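You operate a simulated robot arm through the tools that you are given. There is no shell and no other tool. Be economical: measure what you need, move in short steps, check, and stop when the job is done.

You run a simulated two-armed robot. Do the job below in one go: nothing can be reset, and whatever is moved stays where it is left.

## Task
Rinse the roller and the yellow-band brush and hang each on its peg.
Fine: rinse them in the water tray, each before it is hung; the pegs are named.

The check looks at the end state, three seconds after you hand in, the way a careful person would. Anything else that was tipped, shoved, dropped, spilled or broken makes it a failure.

## Robot
Two 7-joint arms with fingered hands on one trunk, on a base that drives. Base frame: it is fixed to the floor where the robot stands at the start and does not move with it; the origin is under the middle of the robot, x ahead of it, y to its left, z up. Units: m, rad, N and s.
The left shoulder is at the start at [0.024, 0.104, 1.348], the right one opposite. With the tool pointing down near the work surface each hand reaches from about 0.1 to 0.44 m from the robot's upright axis, wherever it stands, measured 20 degrees to its own side. Places, roughly: brush peg [0.6, -0.2, 1.3]; roller peg [0.6, -0.1, 1.3]. Payload 2.4 kg a hand.
The tool frame of a hand sits at the grasp point between the pads (the TCP): z along the fingers, y along the line on which they close. The tips reach 0.017 m beyond it. Largest opening 0.088 m; the body of the gripper starts 0.047 m behind the TCP. The gripper is a hand of 2 fingers: y runs from the thumb to the fingers, the wrist lies at [0, 0, -0.165] in the tool frame, and closing takes about 1.5 s.
Orientation is told as [roll, pitch, yaw] about the base's x, y, z axes, in that order, counted from this pose: with the fingers straight down and closing along the base's y, the tool's x points along the base's -x, its y along +y and its z along -z.

## Interface
- The arms move only by the tool apply_moves. It takes "left_motion", "right_motion" or both (then of equal length, played together; a hand with none holds still); each is one flat list of numbers, 6 for each row, row after row: the shift along the tool's x, y, z in units of 20 mm (1.0 is 20 mm), then the turn, a rotation vector about the tool's x, y, z in units of 4 degrees (1.0 is 4 degrees). In form: [dx, dy, dz, ax, ay, az, dx, dy, dz, ax, ay, az, ...]. A call has 1 to 12 rows; each row shifts and turns the commanded pose from where the row before left it, along the tool's axes as they then stand. "left_gripper" and "right_gripper" are, for a hand that has rows, the finger opening in m, from 0 to 0.088, set as the call begins (left out, the last holds). A call with a number of a shift or a turn outside -1 to 1 is refused whole. Each row takes 0.2 s and may step no farther than 0.05 m and 0.15 rad from the row before; otherwise, or with a gripper value out of range, the whole call is refused. Where a pose cannot be reached the arm comes as near as it can. A force on the tool above 40 N (or 10 N above the force at the start of the call, whichever is more), or a blocked arm, ends the call early, and 0.2 s more pass. The fingers move at their own pace (about 0.153 m/s each) and stop on an object; they squeeze with about 24 N. The grip force told is the motor's: it shows also when the fingers shut on nothing. Time passes only in rows, and 0.2 s behind the last, so rows that do not move let the fingers close. It gives the time, the measured TCP pose, the force on the tool (base axes), the opening and the grip force at its end, in the units of the frame above (readings bear some noise), with the torque about the TCP (base axes, N m) and any sound that the robot's microphone picked up.
- Cameras (640 x 400 px; columns grow to the right, rows downward): "scene" is now at [0.1055, -0.0126, 1.2759]; the picture's right is [-0.14, -0.99, 0.00], its down [-0.26, 0.04, -0.96] and it looks along [0.95, -0.13, -0.27] (base axes); focal length 214 px, centre (320, 200). "left" rides on the left gripper at [-0.05, 0.003, -0.063] in its tool frame; the picture's right is [-0.06, -1.00, 0.00], its down [0.78, -0.05, -0.62] and it looks along [0.62, -0.04, 0.79] (tool axes); focal length 275 px, centre (320, 200). "right" rides on the right gripper at [0.05, 0.003, -0.063] in its tool frame; the picture's right is [-0.06, 1.00, 0.00], its down [-0.78, -0.05, -0.62] and it looks along [-0.62, -0.04, 0.79] (tool axes); focal length 275 px, centre (320, 200). There is no depth. A picture from a camera that has moved, and an enlarged one, comes with that camera's place and axes in the base frame and with its lens. The place of the scene camera against the robot may be out by one fixed shift of up to 0.025 m in any direction.
- capture(camera): a new picture of that camera. No time passes.
- slide_trunk(by): slides the trunk up (or, below 0, down) by that many m; the arms and the scene camera ride with it, the base frame stays. It gives what a move gives, with no picture.
- drive_base(legs): drives the robot by 1 to 6 legs, each [ahead, left, turn to the left] in m, m and rad, along the robot's own axes; the way and the turn of a leg run together, so that a leg with both is an arc; at most 1.5 m and 3.142 rad a leg. The arms and the cameras ride along, it lands a little off, and it stops where it bumps. It gives what a move gives.
- set_fingers(finger1, thumb_bend, hand): sets how far each is bent, from 0 (flat) to 100 (curled in); at 30 the hand is open as for a grip, at 70 the pads meet at the TCP. One left out holds its place. A second passes; each finger stops where it meets its share of the squeeze, and holds until it gets a number again. A gripper value or a shape takes the hand back. It gives what a move gives, with no picture; readings hold the bend of each and the force on the fingers (four entries, about 0 where the hand has none), thumb and palm.
- set_grasp(shape, hand): the hand has 2 fingers and takes this shape, open, in about a second: jaw (thumb against the fingers, like two jaws); tri (thumb and two fingers); tip (a fingertip pinch); poke (one finger out to press); point (the index stretched); flat (the hand flat); cup (the hand cupped); fist (a fist). The gripper value then closes the fingers along that shape, each until it touches; the sizes above hold for jaw. It gives what a move gives, with no picture.
- aim_head(pan, tilt): turns the head with the scene camera to pan (to the left, within 1.047 rad either way) and tilt (down, from -0.506 to 1.204), counted from straight ahead of the robot. It gives what a move gives.
- close_up(camera, box): a new picture of the part [left, top, right, bottom] of that camera's present view, enlarged. No time passes.
- sign_off(): hands the job in; it is judged then, once.

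Go step by step. Nothing tells you exact positions but the pictures and the camera data: compare them with the known pose of the tool, close in by small moves and look again before you grip or let go. The budget is 120 turns and 108 pictures, counting those below and the enlarged ones. Unless the task says otherwise, let go and move clear before handing in, and close with one line.

The tools are called after "Request:" as a command line: name --argument value ..., lists and objects as JSON in quotes. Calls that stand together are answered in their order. apply_moves: Moves the arms, as the interface text tells. Its arguments: {"type":"object","properties":{"left_motion":{"type":"array","items":{"type":"number"}},"left_gripper":{"type":"number"},"right_motion":{"type":"array","items":{"type":"number"}},"right_gripper":{"type":"number"}},"required":[]} The other tools are called the same way: slide_trunk (by) slides the trunk up or down; set_grasp (shape, hand) gives the hand a shape; set_fingers (finger1, thumb_bend, hand) moves the fingers one by one; drive_base (legs) drives the base; aim_head (pan, tilt) turns the head that bears the scene camera; capture (camera) takes a picture; close_up (camera, box) takes an enlarged picture of a part of a camera's view; sign_off () hands the job in.

At the start:

```text
t: 0.0
left_position: [0.3481, 0.0832, 1.4807]
left_orientation: [0.002, 0.001, 0.001]
left_force: [-1.3, 1.0, 0.4]
left_torque: [-0.03, -0.01, 0.02]
left_width: 0.0881
left_grasp_force: 0.0
left_shape: jaw
left_bend: [30.0, 30.0]
left_finger forces: [0.0, 0.0, 0.0, 0.1, 0.0, 0.0]
right_position: [0.3034, -0.1855, 1.5178]
right_orientation: [0.002, -0.001, 0.0]
right_force: [0.3, -0.6, -0.1]
right_torque: [0.0, 0.0, 0.01]
right_width: 0.0878
right_grasp_force: 0.1
right_shape: jaw
right_bend: [30.0, 30.0]
right_finger forces: [0.0, 0.0, 0.1, 0.1, 0.1, 0.0]
trunk travel left (down, up): [-0.577, 0.273]
robot x, y, heading: [-0.0024, 0.0009, -0.001]
head pan, tilt: [-0.14, 0.269]
```

scene: 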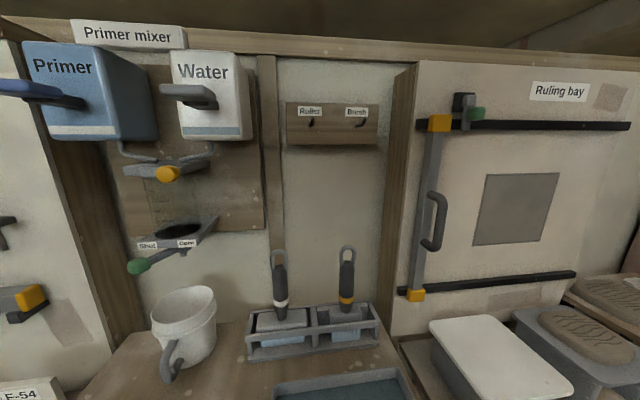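
right: 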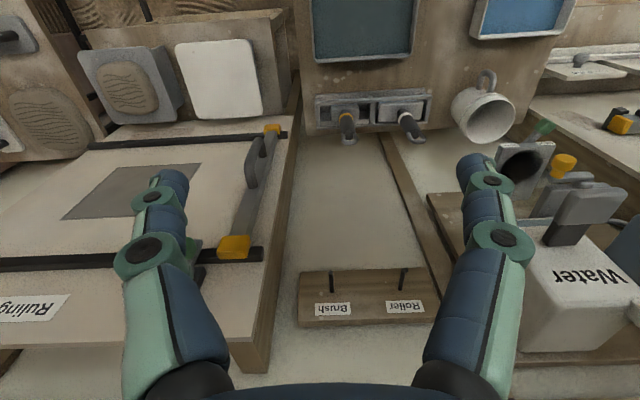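
left: 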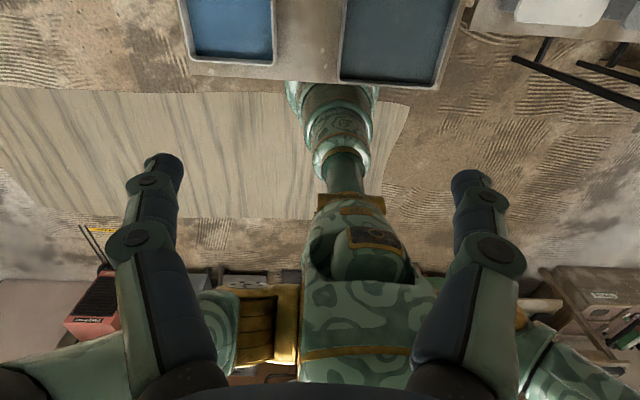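

I see a rack with two tools (white band left, yellow band right), pegs above, and trays in front. I'll tilt the head down to see the trays and look closer at the rack and pegs.

Request:
close_up --camera "scene" --box '[220, 80, 420, 205]'

Request:
close_up --camera "scene" --box '[220, 230, 420, 355]'

Request:
aim_head --pan -0.14 --tilt 0.9

Request:
capture --camera "scene"

```text
3.20 times, centred on (320, 142) of scene
camera zoom: at [0.1055, -0.0126, 1.2759], right [-0.14, -0.99, 0.0], down [-0.26, 0.04, -0.96], along [0.95, -0.13, -0.27], focal length 686 px, centre (320, 384)
```

zoom: 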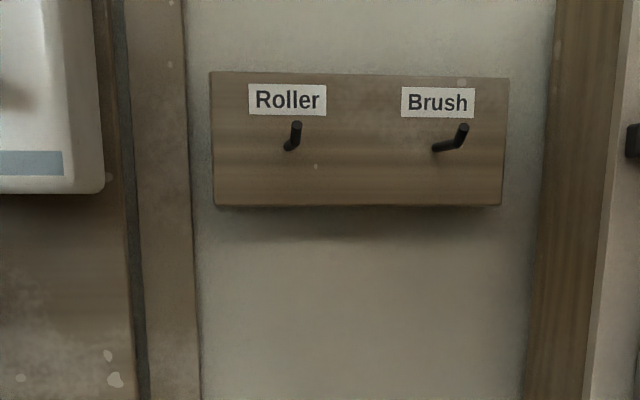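

```text
3.20 times, centred on (320, 292) of scene
camera zoom: at [0.1055, -0.0126, 1.2759], right [-0.14, -0.99, 0.0], down [-0.26, 0.04, -0.96], along [0.95, -0.13, -0.27], focal length 686 px, centre (320, -96)
```

zoom: 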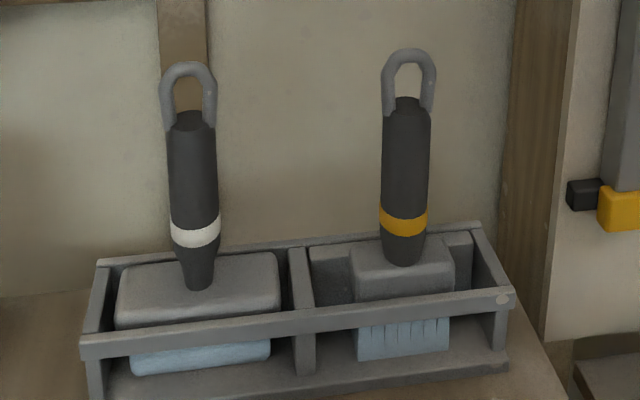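

```text
t: 1.0
left_position: [0.3465, 0.0826, 1.4804]
left_orientation: [0.0, -0.001, -0.001]
left_force: [1.0, -0.3, 0.0]
left_torque: [-0.04, 0.02, 0.01]
left_width: 0.0879
left_grasp_force: 0.1
left_shape: jaw
left_bend: [30.0, 30.0]
left_finger forces: [0.0, 0.0, 0.0, 0.0, 0.1, 0.0]
right_position: [0.3051, -0.185, 1.5177]
right_orientation: [0.001, -0.001, 0.001]
right_force: [0.4, 0.1, 0.3]
right_torque: [-0.04, -0.01, 0.0]
right_width: 0.0877
right_grasp_force: 0.1
right_shape: jaw
right_bend: [30.0, 30.0]
right_finger forces: [0.0, 0.0, 0.0, 0.1, 0.0, 0.0]
trunk travel left (down, up): [-0.577, 0.273]
robot x, y, heading: [-0.0021, -0.0004, 0.002]
head pan, tilt: [-0.14, 0.901]
```

```text
102 pictures are left
camera scene: at [0.0878, -0.0102, 1.2208], right [-0.14, -0.99, 0.0], down [-0.78, 0.11, -0.62], along [0.62, -0.09, -0.78], focal length 214 px, centre (320, 200)
```

scene: 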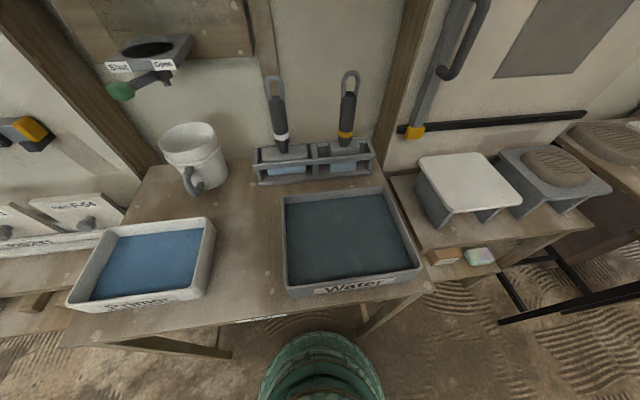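

The water tray is the right one. I'll look closer at it, the rack and the surroundings, to make sure which tool is the roller.

Request:
close_up --camera "scene" --box '[230, 60, 400, 190]'

Request:
close_up --camera "scene" --box '[60, 170, 440, 330]'

Request:
close_up --camera "right" --box '[270, 60, 450, 170]'

Request:
close_up --camera "right" --box '[270, 240, 450, 350]'

```text
3.08 times, centred on (315, 125) of scene
camera zoom: at [0.0878, -0.0102, 1.2208], right [-0.14, -0.99, 0.0], down [-0.78, 0.11, -0.62], along [0.62, -0.09, -0.78], focal length 660 px, centre (335, 431)
```

zoom: 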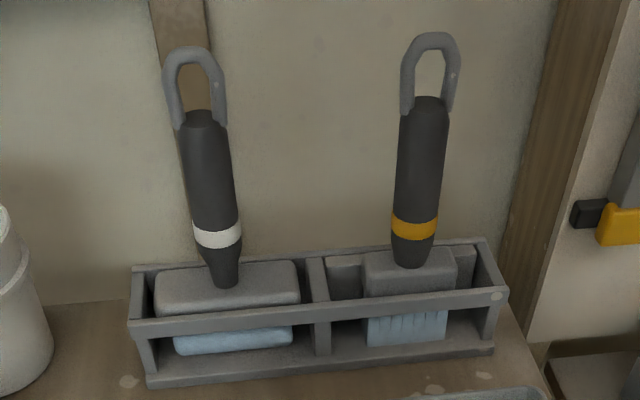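

```text
1.68 times, centred on (250, 250) of scene
camera zoom: at [0.0878, -0.0102, 1.2208], right [-0.14, -0.99, 0.0], down [-0.78, 0.11, -0.62], along [0.62, -0.09, -0.78], focal length 361 px, centre (438, 116)
```

zoom: 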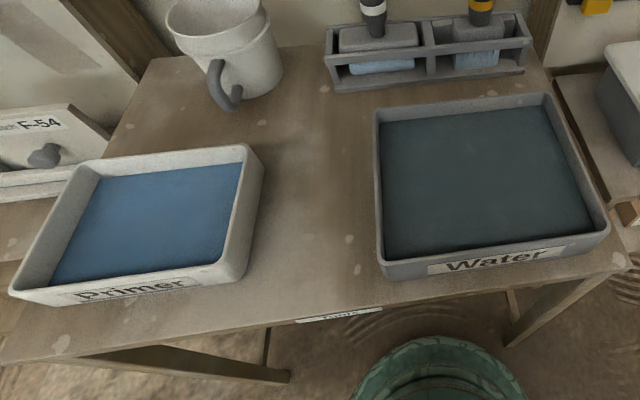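

```text
3.56 times, centred on (360, 115) of right
camera zoom: at [0.2543, -0.182, 1.5813], right [0.06, 1.0, 0.0], down [0.78, -0.05, 0.62], along [0.62, -0.04, -0.79], focal length 979 px, centre (178, 502)
```

zoom: 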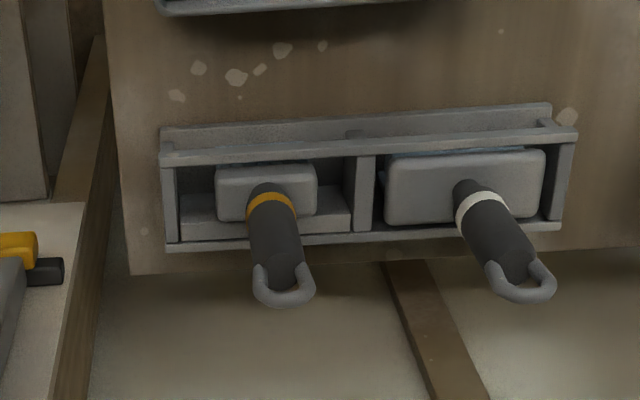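

```text
3.56 times, centred on (360, 295) of right
camera zoom: at [0.2543, -0.182, 1.5813], right [0.06, 1.0, 0.0], down [0.78, -0.05, 0.62], along [0.62, -0.04, -0.79], focal length 979 px, centre (178, -138)
```

zoom: 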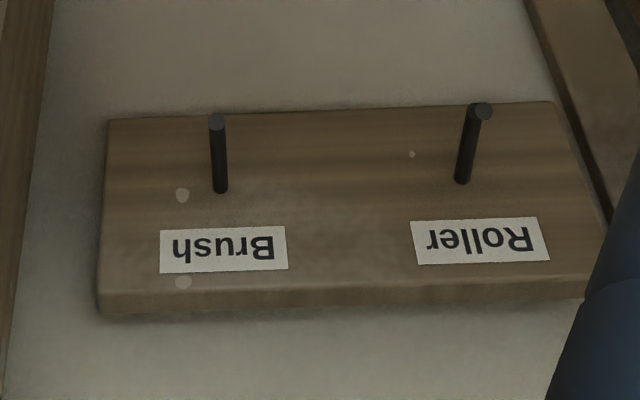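

Yellow band sits near (0.52, -0.13, 0.92) and white band near (0.53, 0.01, 0.92). The handles are upright, with their loops facing me. I'll turn the right hand so its fingers point forward.

Request:
apply_moves --right_motion '[0, 0, 0.3, 0, -1, 0, 0, 0, 0.3, 0, -1, 0, 0, 0, 0.3, 0, -1, 0, 0, 0, 0.3, 0, -1, 0, 0, 0, 0.3, 0, -1, 0, 0, 0, 0.3, 0, -1, 0, 0, 0, 0.3, 0, -1, 0, 0, 0, 0.3, 0, -1, 0, 0, 0, 0.3, 0, -1, 0, 0, 0, 0.3, 0, -1, 0, 0, 0, 0.3, 0, -1, 0, 0, 0, 0.3, 0, -1, 0]'

```text
t: 3.6
left_position: [0.3463, 0.084, 1.4805]
left_orientation: [0.001, -0.001, 0.002]
left_force: [0.3, 0.1, -0.4]
left_torque: [0.01, -0.01, -0.01]
left_width: 0.0877
left_grasp_force: 0.1
left_shape: jaw
left_bend: [30.0, 30.0]
left_finger forces: [0.1, 0.1, 0.0, 0.0, 0.1, 0.0]
right_position: [0.3318, -0.1838, 1.4526]
right_orientation: [0.004, -0.84, -0.002]
right_force: [-0.4, -0.9, 1.2]
right_torque: [0.01, 0.0, 0.01]
right_width: 0.0879
right_grasp_force: 0.0
right_shape: jaw
right_bend: [30.0, 30.0]
right_finger forces: [0.1, 0.1, 0.0, 0.1, 0.1, 0.0]
trunk travel left (down, up): [-0.577, 0.273]
robot x, y, heading: [-0.0025, -0.0, 0.002]
head pan, tilt: [-0.14, 0.901]
```

The turn goes as planned. I'll finish it and lower the trunk.

Request:
apply_moves --right_motion '[0, 0, 0.3, 0, -1, 0, 0, 0, 0.3, 0, -1, 0, 0, 0, 0.3, 0, -1, 0, 0, 0, 0.3, 0, -1, 0, 0, 0, 0.3, 0, -1, 0, 0, 0, 0.3, 0, -1, 0, 0, 0, 0.3, 0, -1, 0, 0, 0, 0.3, 0, -1, 0, 0, 0, 0.3, 0, -1, 0, 0, 0, 0.3, 0, -1, 0, 0, 0, 0, 0, -0.5, 0]'

Request:
capture --camera "right"

```text
t: 6.0
left_position: [0.3463, 0.0822, 1.4819]
left_orientation: [0.001, 0.0, 0.0]
left_force: [1.1, 0.4, 0.0]
left_torque: [-0.01, 0.04, 0.0]
left_width: 0.0879
left_grasp_force: 0.1
left_shape: jaw
left_bend: [30.0, 30.0]
left_finger forces: [0.1, 0.0, 0.1, 0.0, 0.0, 0.0]
right_position: [0.3857, -0.1873, 1.4316]
right_orientation: [-1.027, -1.569, 1.03]
right_force: [1.4, -0.5, 0.3]
right_torque: [0.01, -0.03, 0.0]
right_width: 0.088
right_grasp_force: 0.1
right_shape: jaw
right_bend: [30.0, 30.0]
right_finger forces: [0.0, 0.1, 0.0, 0.1, 0.0, 0.0]
trunk travel left (down, up): [-0.577, 0.273]
robot x, y, heading: [-0.0005, -0.0006, -0.001]
head pan, tilt: [-0.14, 0.901]
```

```text
97 pictures are left
camera right: at [0.321, -0.184, 1.382], right [0.0, 1.0, 0.06], down [-0.62, -0.05, 0.78], along [0.79, -0.04, 0.62], focal length 275 px, centre (320, 200)
```

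right: 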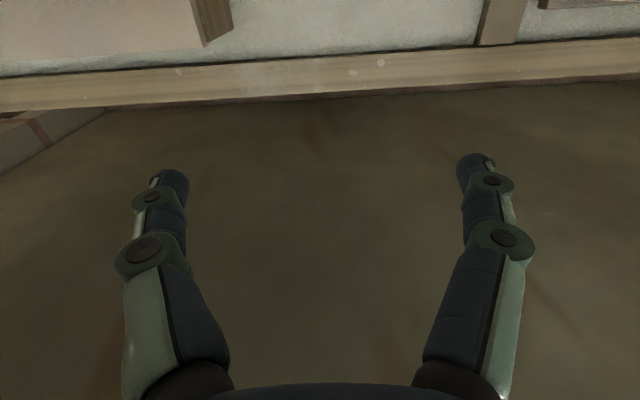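

The right hand points forward, horizontally. I'm lowering the trunk toward handle height.

Request:
slide_trunk --by -0.36

Request:
capture --camera "right"

Request:
aim_head --pan -0.14 --tilt 0.4

Request:
capture --camera "scene"

```text
t: 9.5
left_position: [0.3475, 0.0838, 1.1212]
left_orientation: [-0.001, 0.0, 0.001]
left_force: [0.1, 0.5, 0.2]
left_torque: [0.0, 0.0, -0.01]
left_width: 0.0877
left_grasp_force: 0.1
left_shape: jaw
left_bend: [30.0, 30.0]
left_finger forces: [0.1, 0.0, 0.1, 0.0, 0.1, 0.0]
right_position: [0.4328, -0.1874, 1.0111]
right_orientation: [-0.01, -1.41, 0.012]
right_force: [0.4, -0.2, -0.6]
right_torque: [0.0, 0.0, -0.03]
right_width: 0.088
right_grasp_force: 0.1
right_shape: jaw
right_bend: [30.0, 30.0]
right_finger forces: [0.0, 0.0, 0.0, 0.1, 0.1, 0.0]
trunk travel left (down, up): [-0.217, 0.633]
robot x, y, heading: [-0.0027, -0.0002, -0.001]
head pan, tilt: [-0.14, 0.901]
```

```text
96 pictures are left
camera right: at [0.3618, -0.1839, 0.9715], right [0.01, 1.0, 0.06], down [-0.49, -0.05, 0.87], along [0.87, -0.04, 0.48], focal length 275 px, centre (320, 200)
```

right: 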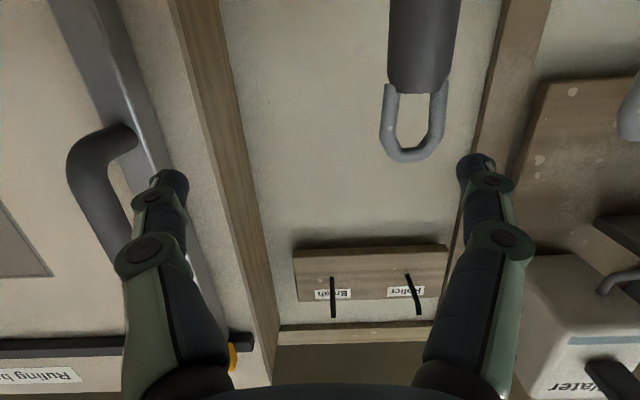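

```text
t: 10.4
left_position: [0.3467, 0.0842, 1.1198]
left_orientation: [-0.001, 0.001, 0.001]
left_force: [0.4, -0.1, 1.4]
left_torque: [-0.04, 0.0, -0.01]
left_width: 0.088
left_grasp_force: 0.0
left_shape: jaw
left_bend: [30.0, 30.0]
left_finger forces: [0.0, 0.0, 0.0, 0.0, 0.1, 0.0]
right_position: [0.4333, -0.1875, 1.0106]
right_orientation: [-0.01, -1.41, 0.014]
right_force: [-0.4, 0.0, 0.8]
right_torque: [0.0, 0.02, 0.01]
right_width: 0.0882
right_grasp_force: 0.1
right_shape: jaw
right_bend: [30.0, 30.0]
right_finger forces: [0.0, 0.0, 0.0, 0.1, 0.0, 0.0]
trunk travel left (down, up): [-0.217, 0.633]
robot x, y, heading: [-0.0017, -0.0039, -0.006]
head pan, tilt: [-0.14, 0.4]
```

```text
95 pictures are left
camera scene: at [0.1142, -0.0126, 0.9023], right [-0.14, -0.99, 0.0], down [-0.39, 0.05, -0.92], along [0.91, -0.13, -0.39], focal length 214 px, centre (320, 200)
```

scene: 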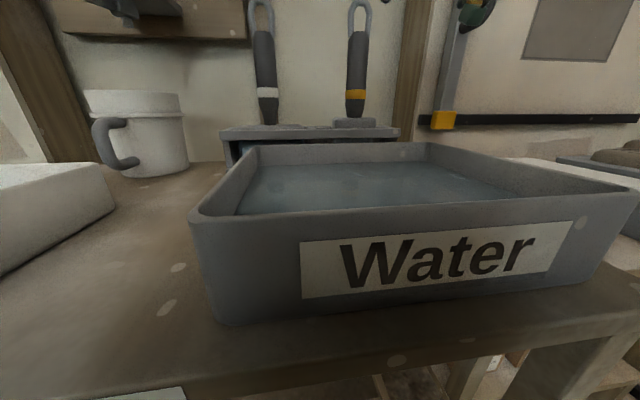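

Stereo from the hand camera gives these positions: brush peg base (0.687, -0.189, 1.296) with tip x 0.62, roller peg y -0.069, brush handle axis (0.53, -0.134) with its top at about z 0.995. I'll line up in front of the brush handle.

Request:
apply_moves --right_motion '[0, 0.9, 0, 0, 0, 0, 0, 0.9, 0, 0, 0, 0, 0, 0.9, 0, 0, 0, 0, 1, 0, 0, 0, 0, 0, 1, 0, 0, 0, 0, 0, 1, 0, 0, 0, 0, 0, 0, 0, 0, 0, 0, 0]'

Request:
capture --camera "right"

Request:
capture --camera "scene"

```text
t: 12.1
left_position: [0.3473, 0.0831, 1.1209]
left_orientation: [0.0, 0.001, 0.0]
left_force: [-0.7, 0.1, -0.1]
left_torque: [0.01, 0.07, 0.0]
left_width: 0.088
left_grasp_force: 0.2
left_shape: jaw
left_bend: [30.0, 30.0]
left_finger forces: [0.1, 0.1, 0.1, 0.1, 0.0, 0.0]
right_position: [0.433, -0.1776, 1.0156]
right_orientation: [-0.037, -1.405, 0.042]
right_force: [-0.3, 0.1, -0.4]
right_torque: [0.02, -0.01, -0.02]
right_width: 0.088
right_grasp_force: 0.0
right_shape: jaw
right_bend: [30.0, 30.0]
right_finger forces: [0.0, 0.0, 0.0, 0.0, 0.1, 0.0]
right hand out of reach, approached as far as the arm can: row 1, 2, 3, 4, 5, 6
trunk travel left (down, up): [-0.217, 0.633]
robot x, y, heading: [0.0016, 0.0014, -0.001]
head pan, tilt: [-0.14, 0.4]
```

```text
94 pictures are left
camera right: at [0.3611, -0.1743, 0.976], right [0.01, 1.0, 0.06], down [-0.48, -0.05, 0.87], along [0.88, -0.03, 0.48], focal length 275 px, centre (320, 200)
```

right: 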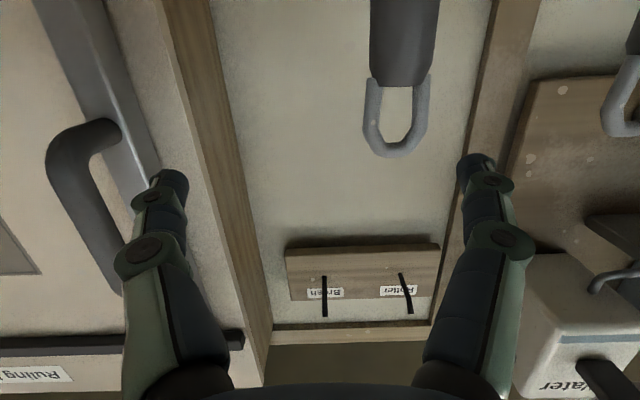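

```text
93 pictures are left
camera scene: at [0.1142, -0.0126, 0.9024], right [-0.14, -0.99, 0.0], down [-0.39, 0.05, -0.92], along [0.91, -0.13, -0.39], focal length 214 px, centre (320, 200)
```

scene: 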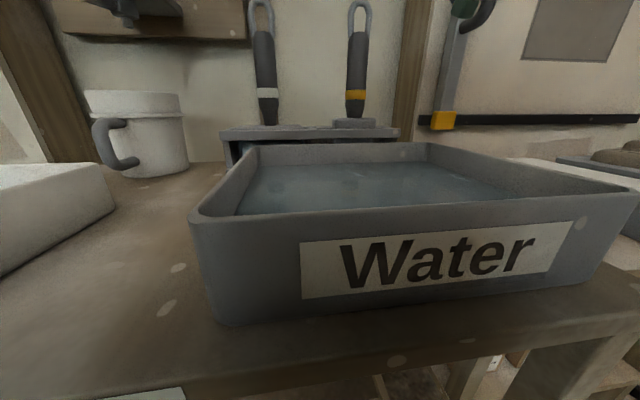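

The arm is too folded here, so I'll back the base off a little to give it room.

Request:
drive_base --legs '[[-0.12, 0, 0]]'

Request:
apply_moves --right_motion '[0, 0, 1, 0, 0, 0, 0, 0, 1, 0, 0, 0, 0, 0, 1, 0, 0, 0, 0, 0, 1, 0, 0, 0]'

```text
t: 13.3
left_position: [0.2264, 0.0829, 1.1208]
left_orientation: [-0.001, -0.001, -0.001]
left_force: [0.2, 0.5, 0.6]
left_torque: [0.01, -0.01, -0.04]
left_width: 0.0878
left_grasp_force: 0.1
left_shape: jaw
left_bend: [30.0, 30.0]
left_finger forces: [0.1, 0.0, 0.0, 0.0, 0.0, 0.0]
right_position: [0.3106, -0.1791, 1.0143]
right_orientation: [-0.041, -1.406, 0.04]
right_force: [-1.0, 0.7, -0.2]
right_torque: [0.0, -0.02, 0.01]
right_width: 0.088
right_grasp_force: 0.0
right_shape: jaw
right_bend: [30.0, 30.0]
right_finger forces: [0.1, 0.0, 0.0, 0.0, 0.0, 0.0]
trunk travel left (down, up): [-0.217, 0.633]
robot x, y, heading: [-0.1192, 0.0002, -0.001]
head pan, tilt: [-0.14, 0.4]
```

```text
t: 14.3
left_position: [0.2262, 0.0838, 1.1211]
left_orientation: [0.0, -0.001, -0.001]
left_force: [0.4, 0.1, -0.1]
left_torque: [0.0, 0.02, -0.03]
left_width: 0.0878
left_grasp_force: 0.1
left_shape: jaw
left_bend: [30.0, 30.0]
left_finger forces: [0.0, 0.1, 0.0, 0.0, 0.0, 0.0]
right_position: [0.3896, -0.1785, 1.0065]
right_orientation: [-0.057, -1.402, 0.06]
right_force: [0.8, -0.1, -0.1]
right_torque: [-0.03, 0.02, 0.02]
right_width: 0.0881
right_grasp_force: 0.1
right_shape: jaw
right_bend: [30.0, 30.0]
right_finger forces: [0.1, 0.1, 0.1, 0.1, 0.0, 0.0]
right hand out of reach, approached as far as the arm can: row 3
trunk travel left (down, up): [-0.217, 0.633]
robot x, y, heading: [-0.1181, -0.0014, -0.0]
head pan, tilt: [-0.14, 0.4]
```

Commands act from the actual pose. I'll level the hand and line it up at y -0.134, z about 0.95.

Request:
apply_moves --right_motion '[0, 0.7, 0.3, 0, -0.8, 0, 0.5, 0.7, 0.3, 0, -0.8, 0, 1, 0.7, 0.3, 0, -0.8, 0, 1, 0, 0.3, 0, 0, 0, 0.5, 0, 0.3, 0, 0, 0, 0, 0, 0, 0, 0, 0]'

Request:
capture --camera "right"

Request:
capture --camera "scene"

```text
t: 15.7
left_position: [0.2254, 0.0826, 1.1207]
left_orientation: [0.0, -0.001, 0.0]
left_force: [0.6, -0.1, 0.9]
left_torque: [-0.02, 0.02, -0.01]
left_width: 0.0881
left_grasp_force: 0.1
left_shape: jaw
left_bend: [30.0, 30.0]
left_finger forces: [0.0, 0.0, 0.1, 0.1, 0.0, 0.0]
right_position: [0.407, -0.1729, 1.0549]
right_orientation: [-0.181, -1.558, 0.187]
right_force: [-0.1, -0.5, 0.1]
right_torque: [-0.02, -0.04, 0.02]
right_width: 0.0879
right_grasp_force: 0.0
right_shape: jaw
right_bend: [30.0, 30.0]
right_finger forces: [0.0, 0.1, 0.0, 0.0, 0.0, 0.1]
right hand out of reach, approached as far as the arm can: row 1, 2, 3, 4, 5
trunk travel left (down, up): [-0.217, 0.633]
robot x, y, heading: [-0.1216, 0.0034, -0.0]
head pan, tilt: [-0.14, 0.4]
```

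```text
92 pictures are left
camera right: at [0.3419, -0.1702, 1.0064], right [0.0, 1.0, 0.06], down [-0.61, -0.05, 0.79], along [0.79, -0.03, 0.61], focal length 275 px, centre (320, 200)
```

right: 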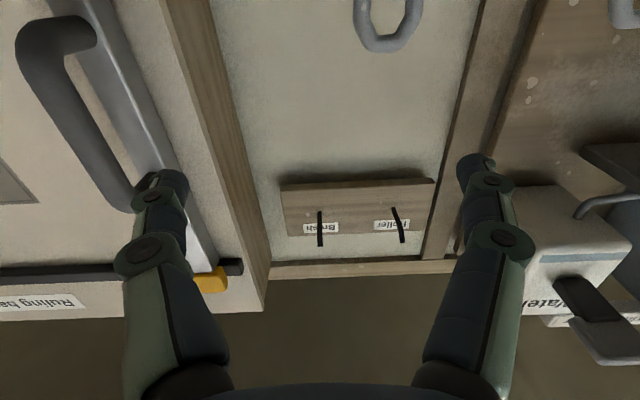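

```text
91 pictures are left
camera scene: at [-0.0072, -0.0127, 0.9024], right [-0.14, -0.99, 0.0], down [-0.39, 0.05, -0.92], along [0.91, -0.13, -0.39], focal length 214 px, centre (320, 200)
```

scene: 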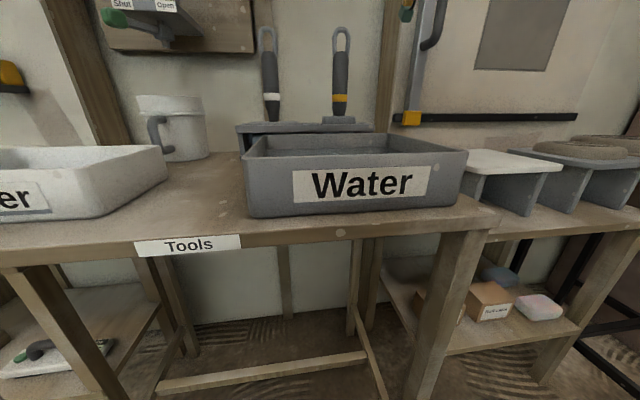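

The hand seems able to stay level only when it's above the shoulder, so I'll lower the trunk further.

Request:
slide_trunk --by -0.13

Request:
apply_moves --right_motion '[0, 0.7, 0, 0, 0, 0, 0, 0.7, 0, 0, 0, 0, 0, 0.6, 0, 0, 0, 0, 0, 0, 0, 0, 0, 0]'

```text
t: 17.3
left_position: [0.2255, 0.0834, 0.9919]
left_orientation: [0.001, -0.001, -0.001]
left_force: [-0.8, 0.0, -0.5]
left_torque: [0.01, 0.01, 0.01]
left_width: 0.088
left_grasp_force: 0.1
left_shape: jaw
left_bend: [30.0, 30.0]
left_finger forces: [0.1, 0.1, 0.1, 0.0, 0.0, 0.1]
right_position: [0.4062, -0.1707, 0.9286]
right_orientation: [-2.2, -1.564, 2.202]
right_force: [0.1, 0.6, -0.5]
right_torque: [-0.03, 0.0, 0.02]
right_width: 0.0882
right_grasp_force: 0.0
right_shape: jaw
right_bend: [30.0, 30.0]
right_finger forces: [0.0, 0.1, 0.0, 0.0, 0.1, 0.1]
trunk travel left (down, up): [-0.087, 0.763]
robot x, y, heading: [-0.1192, -0.0009, -0.005]
head pan, tilt: [-0.14, 0.4]
```

```text
t: 18.3
left_position: [0.2258, 0.0833, 0.9909]
left_orientation: [0.0, -0.001, -0.003]
left_force: [0.1, -0.6, -0.1]
left_torque: [-0.04, 0.0, 0.01]
left_width: 0.0877
left_grasp_force: 0.0
left_shape: jaw
left_bend: [30.0, 30.0]
left_finger forces: [0.1, 0.0, 0.1, 0.0, 0.1, 0.0]
right_position: [0.4038, -0.1323, 0.9288]
right_orientation: [-1.116, -1.565, 1.119]
right_force: [-0.2, -0.7, -0.3]
right_torque: [-0.01, 0.03, -0.01]
right_width: 0.0879
right_grasp_force: 0.0
right_shape: jaw
right_bend: [30.0, 30.0]
right_finger forces: [0.0, 0.0, 0.1, 0.1, 0.0, 0.0]
trunk travel left (down, up): [-0.087, 0.763]
robot x, y, heading: [-0.1224, 0.0014, -0.004]
head pan, tilt: [-0.14, 0.4]
```

The hand is level and in line. I'll raise it slightly to z 0.955, move closer and look.

Request:
apply_moves --right_motion '[-0.7, 0, 0, 0, 0, 0, -0.6, 0, 0.5, 0, 0, 0, 0, 0, 1, 0, 0, 0, 0, 0, 1, 0, 0, 0, 0, 0, 0, 0, 0, 0]'

Request:
capture --camera "right"

Request:
capture --camera "scene"

```text
t: 19.5
left_position: [0.2265, 0.0824, 0.9911]
left_orientation: [0.0, 0.002, -0.001]
left_force: [-0.7, 1.2, -0.5]
left_torque: [0.01, -0.02, -0.01]
left_width: 0.0876
left_grasp_force: 0.0
left_shape: jaw
left_bend: [30.0, 30.0]
left_finger forces: [0.1, 0.1, 0.0, 0.0, 0.0, 0.0]
right_position: [0.4576, -0.1305, 0.9515]
right_orientation: [-2.041, -1.562, 2.045]
right_force: [-0.1, 0.6, 0.8]
right_torque: [0.0, 0.01, 0.01]
right_width: 0.088
right_grasp_force: 0.2
right_shape: jaw
right_bend: [30.0, 30.0]
right_finger forces: [0.0, 0.0, 0.1, 0.1, 0.0, 0.0]
trunk travel left (down, up): [-0.087, 0.763]
robot x, y, heading: [-0.1216, 0.0007, -0.003]
head pan, tilt: [-0.14, 0.4]
```

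```text
90 pictures are left
camera right: at [0.3935, -0.1283, 0.9024], right [0.0, 1.0, 0.06], down [-0.62, -0.05, 0.78], along [0.78, -0.03, 0.62], focal length 275 px, centre (320, 200)
```

right: 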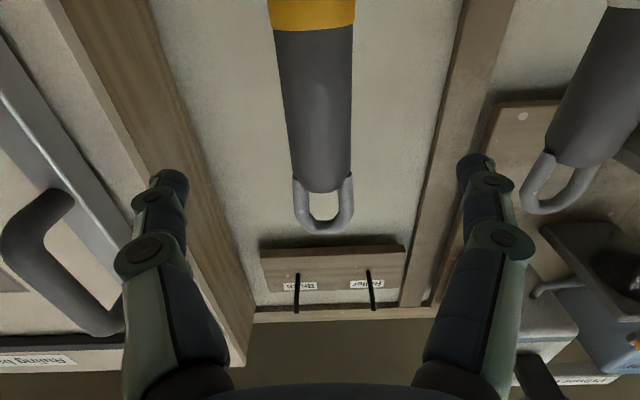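

```text
89 pictures are left
camera scene: at [-0.0005, -0.0127, 0.7746], right [-0.14, -0.99, 0.0], down [-0.39, 0.05, -0.92], along [0.91, -0.13, -0.39], focal length 214 px, centre (320, 200)
```

scene: 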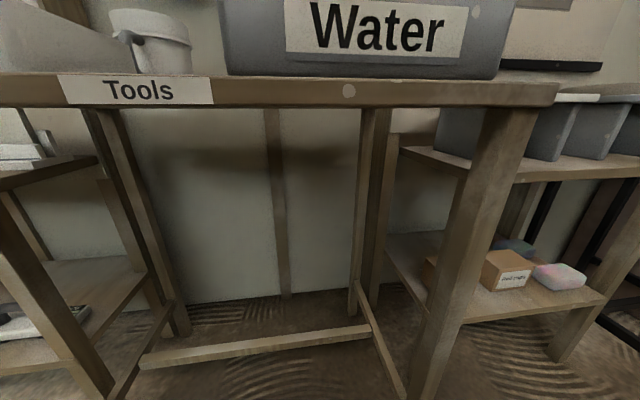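

The hand is aligned with the handle. The black grip runs from about z 0.919 to 0.999, so I'll advance 70 mm and check.

Request:
apply_moves --right_motion '[-0.2, 0, 0.9, 0, 0, 0, 0, 0, 0.9, 0, 0, 0, 0, 0, 0.9, 0, 0, 0, 0, 0, 0.7, 0, 0, 0, 0, 0, 0, 0, 0, 0]'

Request:
capture --camera "right"

Request:
aim_head --pan -0.2 --tilt -0.3

Request:
capture --camera "scene"

```text
t: 20.7
left_position: [0.2256, 0.0839, 0.9915]
left_orientation: [0.001, -0.002, -0.001]
left_force: [-0.1, -0.2, -0.5]
left_torque: [0.0, 0.02, 0.0]
left_width: 0.0879
left_grasp_force: 0.0
left_shape: jaw
left_bend: [30.0, 30.0]
left_finger forces: [0.0, 0.1, 0.0, 0.0, 0.0, 0.1]
right_position: [0.5273, -0.1314, 0.9582]
right_orientation: [-2.088, -1.564, 2.091]
right_force: [0.1, -1.2, -0.2]
right_torque: [0.03, -0.02, -0.03]
right_width: 0.0879
right_grasp_force: 0.1
right_shape: jaw
right_bend: [30.0, 30.0]
right_finger forces: [0.0, 0.1, 0.0, 0.1, 0.0, 0.0]
trunk travel left (down, up): [-0.087, 0.763]
robot x, y, heading: [-0.1207, -0.0003, 0.004]
head pan, tilt: [-0.14, 0.4]
```

```text
88 pictures are left
camera right: at [0.4629, -0.1279, 0.9077], right [0.0, 1.0, 0.06], down [-0.62, -0.05, 0.78], along [0.78, -0.03, 0.62], focal length 275 px, centre (320, 200)
```

right: 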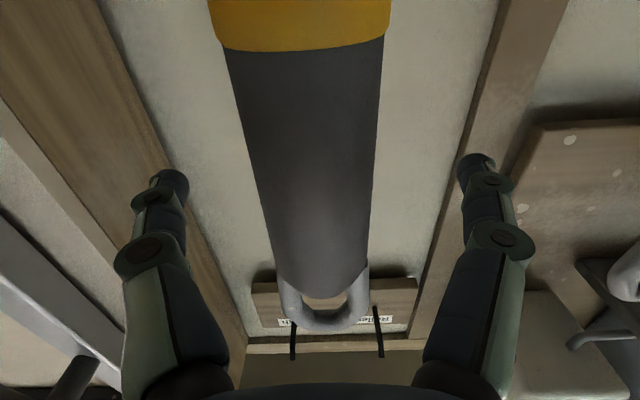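

```text
t: 21.7
left_position: [0.2257, 0.0828, 0.9903]
left_orientation: [0.0, 0.0, -0.003]
left_force: [0.0, -0.6, 0.0]
left_torque: [0.0, 0.0, -0.01]
left_width: 0.088
left_grasp_force: 0.1
left_shape: jaw
left_bend: [30.0, 30.0]
left_finger forces: [0.1, 0.0, 0.1, 0.0, 0.0, 0.0]
right_position: [0.5272, -0.131, 0.9582]
right_orientation: [-2.081, -1.563, 2.084]
right_force: [1.3, -0.5, -0.5]
right_torque: [0.04, 0.03, 0.01]
right_width: 0.0877
right_grasp_force: 0.1
right_shape: jaw
right_bend: [30.0, 30.0]
right_finger forces: [0.0, 0.1, 0.0, 0.0, 0.0, 0.0]
trunk travel left (down, up): [-0.087, 0.763]
robot x, y, heading: [-0.1243, -0.0018, -0.0]
head pan, tilt: [-0.201, -0.3]
```

```text
87 pictures are left
camera scene: at [-0.0152, -0.0155, 0.837], right [-0.2, -0.98, 0.0], down [0.29, -0.06, -0.96], along [0.94, -0.19, 0.29], focal length 214 px, centre (320, 200)
```

scene: 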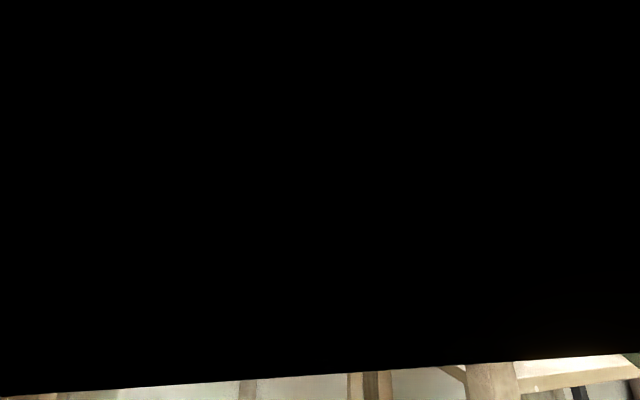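

The handle sits between the fingers at the right height, so I'll close on it.

Request:
apply_moves --right_motion '[0, 0, 0, 0, 0, 0, 0, 0, 0, 0, 0, 0, 0, 0, 0, 0, 0, 0, 0, 0, 0, 0, 0, 0, 0, 0, 0, 0, 0, 0, 0, 0, 0, 0, 0, 0, 0, 0, 0, 0, 0, 0, 0, 0, 0, 0, 0, 0]' --right_gripper 0.0

Request:
capture --camera "right"

```text
t: 23.5
left_position: [0.2261, 0.0847, 0.9903]
left_orientation: [0.0, 0.001, -0.003]
left_force: [-0.4, 0.6, -0.1]
left_torque: [0.02, -0.03, 0.02]
left_width: 0.0877
left_grasp_force: 0.1
left_shape: jaw
left_bend: [30.0, 30.0]
left_finger forces: [0.0, 0.0, 0.1, 0.0, 0.0, 0.1]
right_position: [0.5256, -0.1307, 0.9573]
right_orientation: [-2.07, -1.565, 2.072]
right_force: [0.1, 0.5, 0.0]
right_torque: [0.0, -0.01, 0.01]
right_width: 0.0055
right_grasp_force: 23.6
right_shape: jaw
right_bend: [74.0, 73.0]
right_finger forces: [1.0, 0.0, 0.0, 0.1, 0.4, 0.0]
trunk travel left (down, up): [-0.087, 0.763]
robot x, y, heading: [-0.1211, -0.002, -0.004]
head pan, tilt: [-0.201, -0.3]
```

```text
86 pictures are left
camera right: at [0.4628, -0.1279, 0.9076], right [0.0, 1.0, 0.06], down [-0.62, -0.05, 0.78], along [0.78, -0.03, 0.62], focal length 275 px, centre (320, 200)
```

right: 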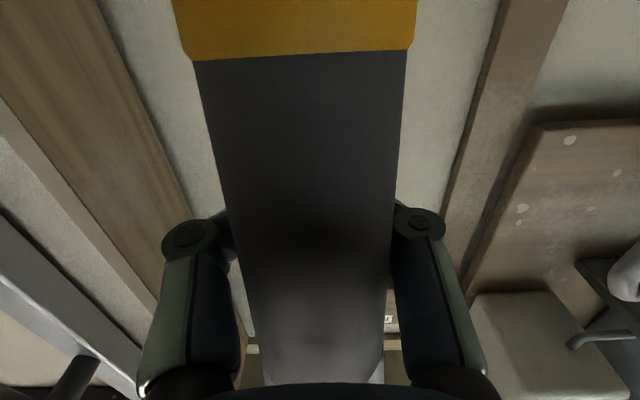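

The fingers closed behind the handle and drew it in rather than pinching it. I'll open and look again.

Request:
apply_moves --right_motion '[0, 0, 0, 0, 0, 0, 0, 0, 0, 0, 0, 0, 0, 0, 0, 0, 0, 0, 0, 0, 0, 0, 0, 0, 0, 0, 0, 0, 0, 0]' --right_gripper 0.088

Request:
capture --camera "right"

Request:
aim_head --pan -0.14 --tilt 0.1

Request:
capture --camera "scene"

```text
t: 24.7
left_position: [0.2257, 0.0832, 0.9913]
left_orientation: [0.0, -0.002, 0.0]
left_force: [0.0, 0.0, -0.2]
left_torque: [-0.05, -0.02, 0.02]
left_width: 0.0878
left_grasp_force: 0.0
left_shape: jaw
left_bend: [30.0, 30.0]
left_finger forces: [0.0, 0.1, 0.0, 0.1, 0.1, 0.0]
right_position: [0.5266, -0.131, 0.9566]
right_orientation: [-2.076, -1.564, 2.08]
right_force: [0.2, -0.5, -0.3]
right_torque: [-0.01, 0.01, 0.02]
right_width: 0.0881
right_grasp_force: 0.0
right_shape: jaw
right_bend: [30.0, 30.0]
right_finger forces: [0.0, 0.1, 0.1, 0.1, 0.1, 0.0]
trunk travel left (down, up): [-0.087, 0.763]
robot x, y, heading: [-0.1181, 0.0016, -0.003]
head pan, tilt: [-0.201, -0.3]
```

```text
85 pictures are left
camera right: at [0.4627, -0.128, 0.9076], right [0.0, 1.0, 0.06], down [-0.62, -0.05, 0.78], along [0.78, -0.03, 0.62], focal length 275 px, centre (320, 200)
```

right: 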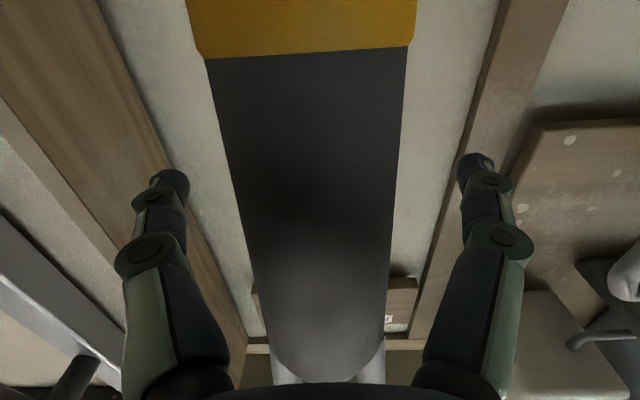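

```text
t: 25.6
left_position: [0.2251, 0.0829, 0.9908]
left_orientation: [0.0, -0.001, 0.0]
left_force: [-1.1, 0.0, -0.5]
left_torque: [-0.01, -0.02, -0.06]
left_width: 0.0879
left_grasp_force: 0.1
left_shape: jaw
left_bend: [30.0, 30.0]
left_finger forces: [0.1, 0.1, 0.1, 0.1, 0.0, 0.0]
right_position: [0.5268, -0.1296, 0.9575]
right_orientation: [-2.076, -1.564, 2.08]
right_force: [0.4, -0.4, 0.6]
right_torque: [0.01, -0.02, 0.03]
right_width: 0.0882
right_grasp_force: 0.0
right_shape: jaw
right_bend: [30.0, 30.0]
right_finger forces: [0.0, 0.1, 0.0, 0.0, 0.0, 0.1]
trunk travel left (down, up): [-0.087, 0.763]
robot x, y, heading: [-0.1236, 0.0001, -0.003]
head pan, tilt: [-0.14, 0.099]
```

```text
84 pictures are left
camera scene: at [-0.0011, -0.0126, 0.8026], right [-0.14, -0.99, 0.0], down [-0.1, 0.01, -1.0], along [0.99, -0.14, -0.1], focal length 214 px, centre (320, 200)
```

scene: 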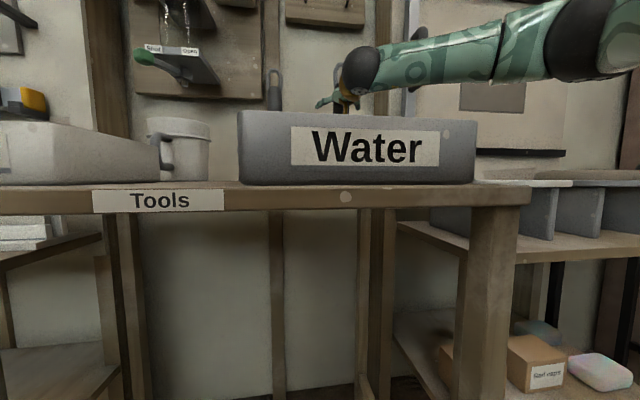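

The brush now leans slightly towards me, with its handle about 2 cm nearer. I'll back off by that much and close in stages to see how the pads meet it.

Request:
apply_moves --right_motion '[0, 0, -0.6, 0, 0, 0, 0, 0, -0.5, 0, 0, 0, 0, 0, 0, 0, 0, 0]'

Request:
capture --camera "right"

Request:
apply_moves --right_motion '[0, 0, 0, 0, 0, 0, 0, 0, 0, 0, 0, 0, 0, 0, 0, 0, 0, 0]' --right_gripper 0.05

Request:
capture --camera "right"

```text
t: 26.4
left_position: [0.2267, 0.082, 0.9909]
left_orientation: [0.0, 0.001, 0.0]
left_force: [0.2, -0.5, -0.1]
left_torque: [-0.02, 0.02, 0.0]
left_width: 0.0881
left_grasp_force: 0.0
left_shape: jaw
left_bend: [30.0, 30.0]
left_finger forces: [0.1, 0.0, 0.0, 0.1, 0.1, 0.1]
right_position: [0.5033, -0.1296, 0.957]
right_orientation: [-2.104, -1.563, 2.109]
right_force: [0.3, -0.3, -0.3]
right_torque: [-0.01, 0.0, -0.01]
right_width: 0.0882
right_grasp_force: 0.1
right_shape: jaw
right_bend: [30.0, 30.0]
right_finger forces: [0.0, 0.1, 0.0, 0.0, 0.0, 0.1]
trunk travel left (down, up): [-0.087, 0.763]
robot x, y, heading: [-0.1225, 0.0031, -0.005]
head pan, tilt: [-0.14, 0.099]
```

```text
83 pictures are left
camera right: at [0.4396, -0.1274, 0.9078], right [0.0, 1.0, 0.06], down [-0.62, -0.05, 0.78], along [0.78, -0.03, 0.62], focal length 275 px, centre (320, 200)
```

right: 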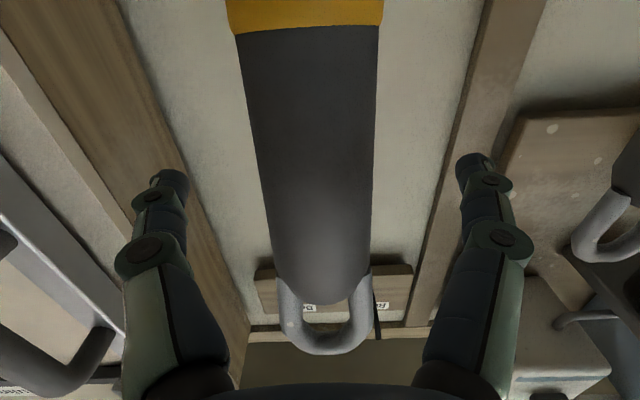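

```text
t: 27.2
left_position: [0.2268, 0.0835, 0.9908]
left_orientation: [-0.001, 0.0, -0.001]
left_force: [0.0, 0.0, 0.7]
left_torque: [-0.02, 0.0, 0.0]
left_width: 0.088
left_grasp_force: 0.1
left_shape: jaw
left_bend: [30.0, 30.0]
left_finger forces: [0.0, 0.0, 0.0, 0.1, 0.1, 0.0]
right_position: [0.5025, -0.13, 0.9575]
right_orientation: [-2.074, -1.563, 2.076]
right_force: [0.2, -0.3, 0.6]
right_torque: [-0.01, -0.01, 0.01]
right_width: 0.0504
right_grasp_force: 0.2
right_shape: jaw
right_bend: [72.0, 70.0]
right_finger forces: [0.0, 0.0, 0.0, 0.0, 0.0, 0.0]
trunk travel left (down, up): [-0.087, 0.763]
robot x, y, heading: [-0.1262, 0.0025, 0.0]
head pan, tilt: [-0.14, 0.099]
```

```text
82 pictures are left
camera right: at [0.4397, -0.1272, 0.9077], right [0.0, 1.0, 0.06], down [-0.62, -0.05, 0.78], along [0.78, -0.03, 0.62], focal length 275 px, centre (320, 200)
```

right: 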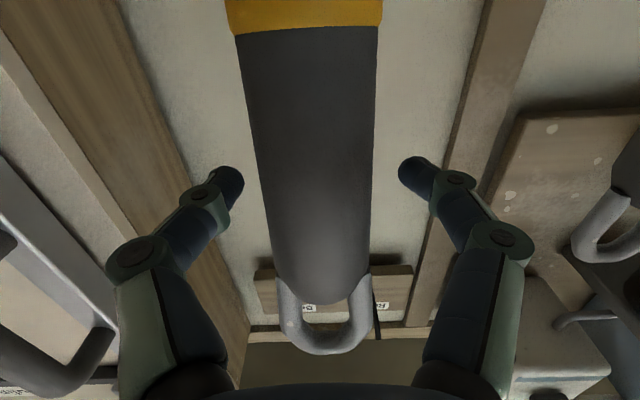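

In jaw shape the last finger links hook inward, which is why the handle was pulled in. I'll back off and see how the "tip" shape closes.

Request:
apply_moves --right_motion '[0, 0, -1, 0, 0, 0, 0, 0, -1, 0, 0, 0, 0, 0, -1, 0, 0, 0, 0, 0, 0, 0, 0, 0]' --right_gripper 0.088

Request:
set_grasp --hand "right" --shape "tip"

Request:
capture --camera "right"

Request:
apply_moves --right_motion '[0, 0, 0, 0, 0, 0, 0, 0, 0, 0, 0, 0, 0, 0, 0, 0, 0, 0, 0, 0, 0, 0, 0, 0]' --right_gripper 0.035

Request:
capture --camera "right"

```text
t: 28.2
left_position: [0.2258, 0.083, 0.9897]
left_orientation: [0.0, -0.003, -0.001]
left_force: [-0.8, 0.6, 0.8]
left_torque: [0.02, -0.03, -0.02]
left_width: 0.0877
left_grasp_force: 0.0
left_shape: jaw
left_bend: [30.0, 30.0]
left_finger forces: [0.1, 0.0, 0.1, 0.0, 0.1, 0.1]
right_position: [0.4396, -0.131, 0.957]
right_orientation: [-2.11, -1.562, 2.113]
right_force: [-0.4, 0.6, 0.4]
right_torque: [-0.01, 0.02, -0.03]
right_width: 0.088
right_grasp_force: 0.1
right_shape: jaw
right_bend: [30.0, 30.0]
right_finger forces: [0.1, 0.0, 0.1, 0.1, 0.0, 0.1]
trunk travel left (down, up): [-0.087, 0.763]
robot x, y, heading: [-0.1238, -0.0005, -0.002]
head pan, tilt: [-0.14, 0.099]
```

```text
t: 29.1
left_position: [0.2263, 0.0832, 0.9904]
left_orientation: [-0.001, 0.001, -0.002]
left_force: [0.9, -0.2, 0.7]
left_torque: [-0.01, -0.03, 0.0]
left_width: 0.0881
left_grasp_force: 0.1
left_shape: jaw
left_bend: [30.0, 30.0]
left_finger forces: [0.0, 0.0, 0.0, 0.0, 0.1, 0.0]
right_position: [0.4409, -0.1307, 0.9568]
right_orientation: [-2.08, -1.564, 2.082]
right_force: [0.0, 0.0, 0.5]
right_torque: [0.01, -0.02, 0.02]
right_width: 0.0878
right_grasp_force: 0.2
right_shape: tip
right_bend: [30.0, 30.0]
right_finger forces: [0.1, 0.1, 0.1, 0.0, 0.1, 0.0]
trunk travel left (down, up): [-0.087, 0.763]
robot x, y, heading: [-0.1214, 0.001, -0.001]
head pan, tilt: [-0.14, 0.099]
```

```text
81 pictures are left
camera right: at [0.3771, -0.1284, 0.9072], right [0.0, 1.0, 0.06], down [-0.62, -0.05, 0.78], along [0.78, -0.03, 0.62], focal length 275 px, centre (320, 200)
```

right: 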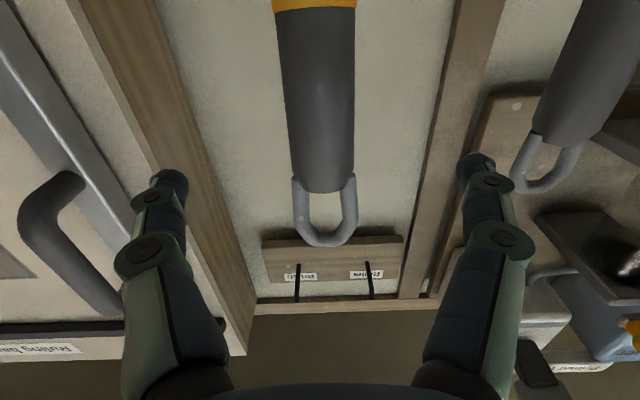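

```text
t: 30.1
left_position: [0.2265, 0.0836, 0.9915]
left_orientation: [0.001, 0.0, -0.004]
left_force: [-0.1, -0.1, 0.4]
left_torque: [0.01, 0.01, -0.01]
left_width: 0.0879
left_grasp_force: 0.0
left_shape: jaw
left_bend: [30.0, 30.0]
left_finger forces: [0.0, 0.1, 0.0, 0.0, 0.1, 0.0]
right_position: [0.4405, -0.1315, 0.9566]
right_orientation: [-2.082, -1.563, 2.085]
right_force: [-0.3, 0.6, 0.4]
right_torque: [-0.05, 0.0, 0.01]
right_width: 0.0353
right_grasp_force: 0.0
right_shape: tip
right_bend: [73.0, 70.0]
right_finger forces: [0.0, 0.0, 0.1, 0.0, 0.1, 0.0]
trunk travel left (down, up): [-0.087, 0.763]
robot x, y, heading: [-0.1198, -0.0044, 0.0]
head pan, tilt: [-0.14, 0.099]
```

```text
80 pictures are left
camera right: at [0.3771, -0.1284, 0.9072], right [0.0, 1.0, 0.06], down [-0.62, -0.05, 0.78], along [0.78, -0.03, 0.62], focal length 275 px, centre (320, 200)
```

right: 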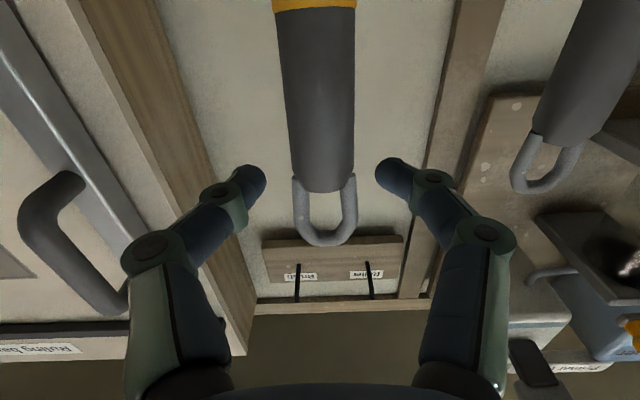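

The tip shape pinches at about 2 cm beyond the TCP. The handle at grip height is near x 0.511, so I'll set the TCP at x 0.494 and pinch with the tips.

Request:
apply_moves --right_motion '[0, 0, 0, 0, 0, 0, 0, 0, 0, 0, 0, 0, 0, 0, 0, 0, 0, 0, 0, 0, 0.9, 0, 0, 0, 0, 0, 0.9, 0, 0, 0, 0, 0, 0.9, 0, 0, 0, 0, 0, 0, 0, 0, 0]' --right_gripper 0.088

Request:
apply_moves --right_motion '[0, 0, 0, 0, 0, 0, 0, 0, 0, 0, 0, 0, 0, 0, 0, 0, 0, 0, 0, 0, 0, 0, 0, 0, 0, 0, 0, 0, 0, 0, 0, 0, 0, 0, 0, 0, 0, 0, 0, 0, 0, 0]' --right_gripper 0.02

Request:
capture --camera "right"

```text
t: 31.7
left_position: [0.2258, 0.082, 0.9918]
left_orientation: [0.0, -0.001, -0.001]
left_force: [0.4, 0.2, -0.1]
left_torque: [0.03, 0.03, -0.02]
left_width: 0.0879
left_grasp_force: 0.1
left_shape: jaw
left_bend: [30.0, 30.0]
left_finger forces: [0.1, 0.1, 0.0, 0.0, 0.1, 0.0]
right_position: [0.4969, -0.1305, 0.959]
right_orientation: [-2.046, -1.564, 2.05]
right_force: [-0.5, -0.3, -0.2]
right_torque: [0.01, -0.01, -0.01]
right_width: 0.0877
right_grasp_force: 0.2
right_shape: tip
right_bend: [30.0, 30.0]
right_finger forces: [0.0, 0.0, 0.0, 0.0, 0.0, 0.0]
trunk travel left (down, up): [-0.087, 0.763]
robot x, y, heading: [-0.119, 0.0049, -0.001]
head pan, tilt: [-0.14, 0.099]
```

```text
t: 33.3
left_position: [0.2259, 0.0838, 0.9908]
left_orientation: [-0.002, 0.0, -0.003]
left_force: [-0.4, -0.4, -0.7]
left_torque: [0.0, -0.01, 0.02]
left_width: 0.0879
left_grasp_force: 0.0
left_shape: jaw
left_bend: [30.0, 30.0]
left_finger forces: [0.0, 0.0, 0.0, 0.0, 0.2, 0.1]
right_position: [0.4976, -0.1304, 0.9594]
right_orientation: [-2.063, -1.564, 2.066]
right_force: [-0.1, 0.4, -0.3]
right_torque: [0.01, 0.02, 0.01]
right_width: 0.0256
right_grasp_force: 24.5
right_shape: tip
right_bend: [74.0, 70.0]
right_finger forces: [21.0, 0.0, 0.1, 0.0, 20.9, 0.1]
trunk travel left (down, up): [-0.087, 0.763]
robot x, y, heading: [-0.1203, -0.0034, -0.002]
head pan, tilt: [-0.14, 0.099]
```

```text
79 pictures are left
camera right: at [0.4338, -0.1277, 0.9091], right [0.0, 1.0, 0.06], down [-0.62, -0.05, 0.78], along [0.78, -0.03, 0.62], focal length 275 px, centre (320, 200)
```

right: 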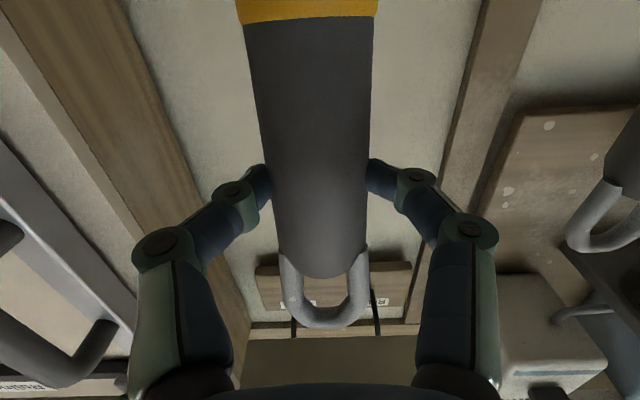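

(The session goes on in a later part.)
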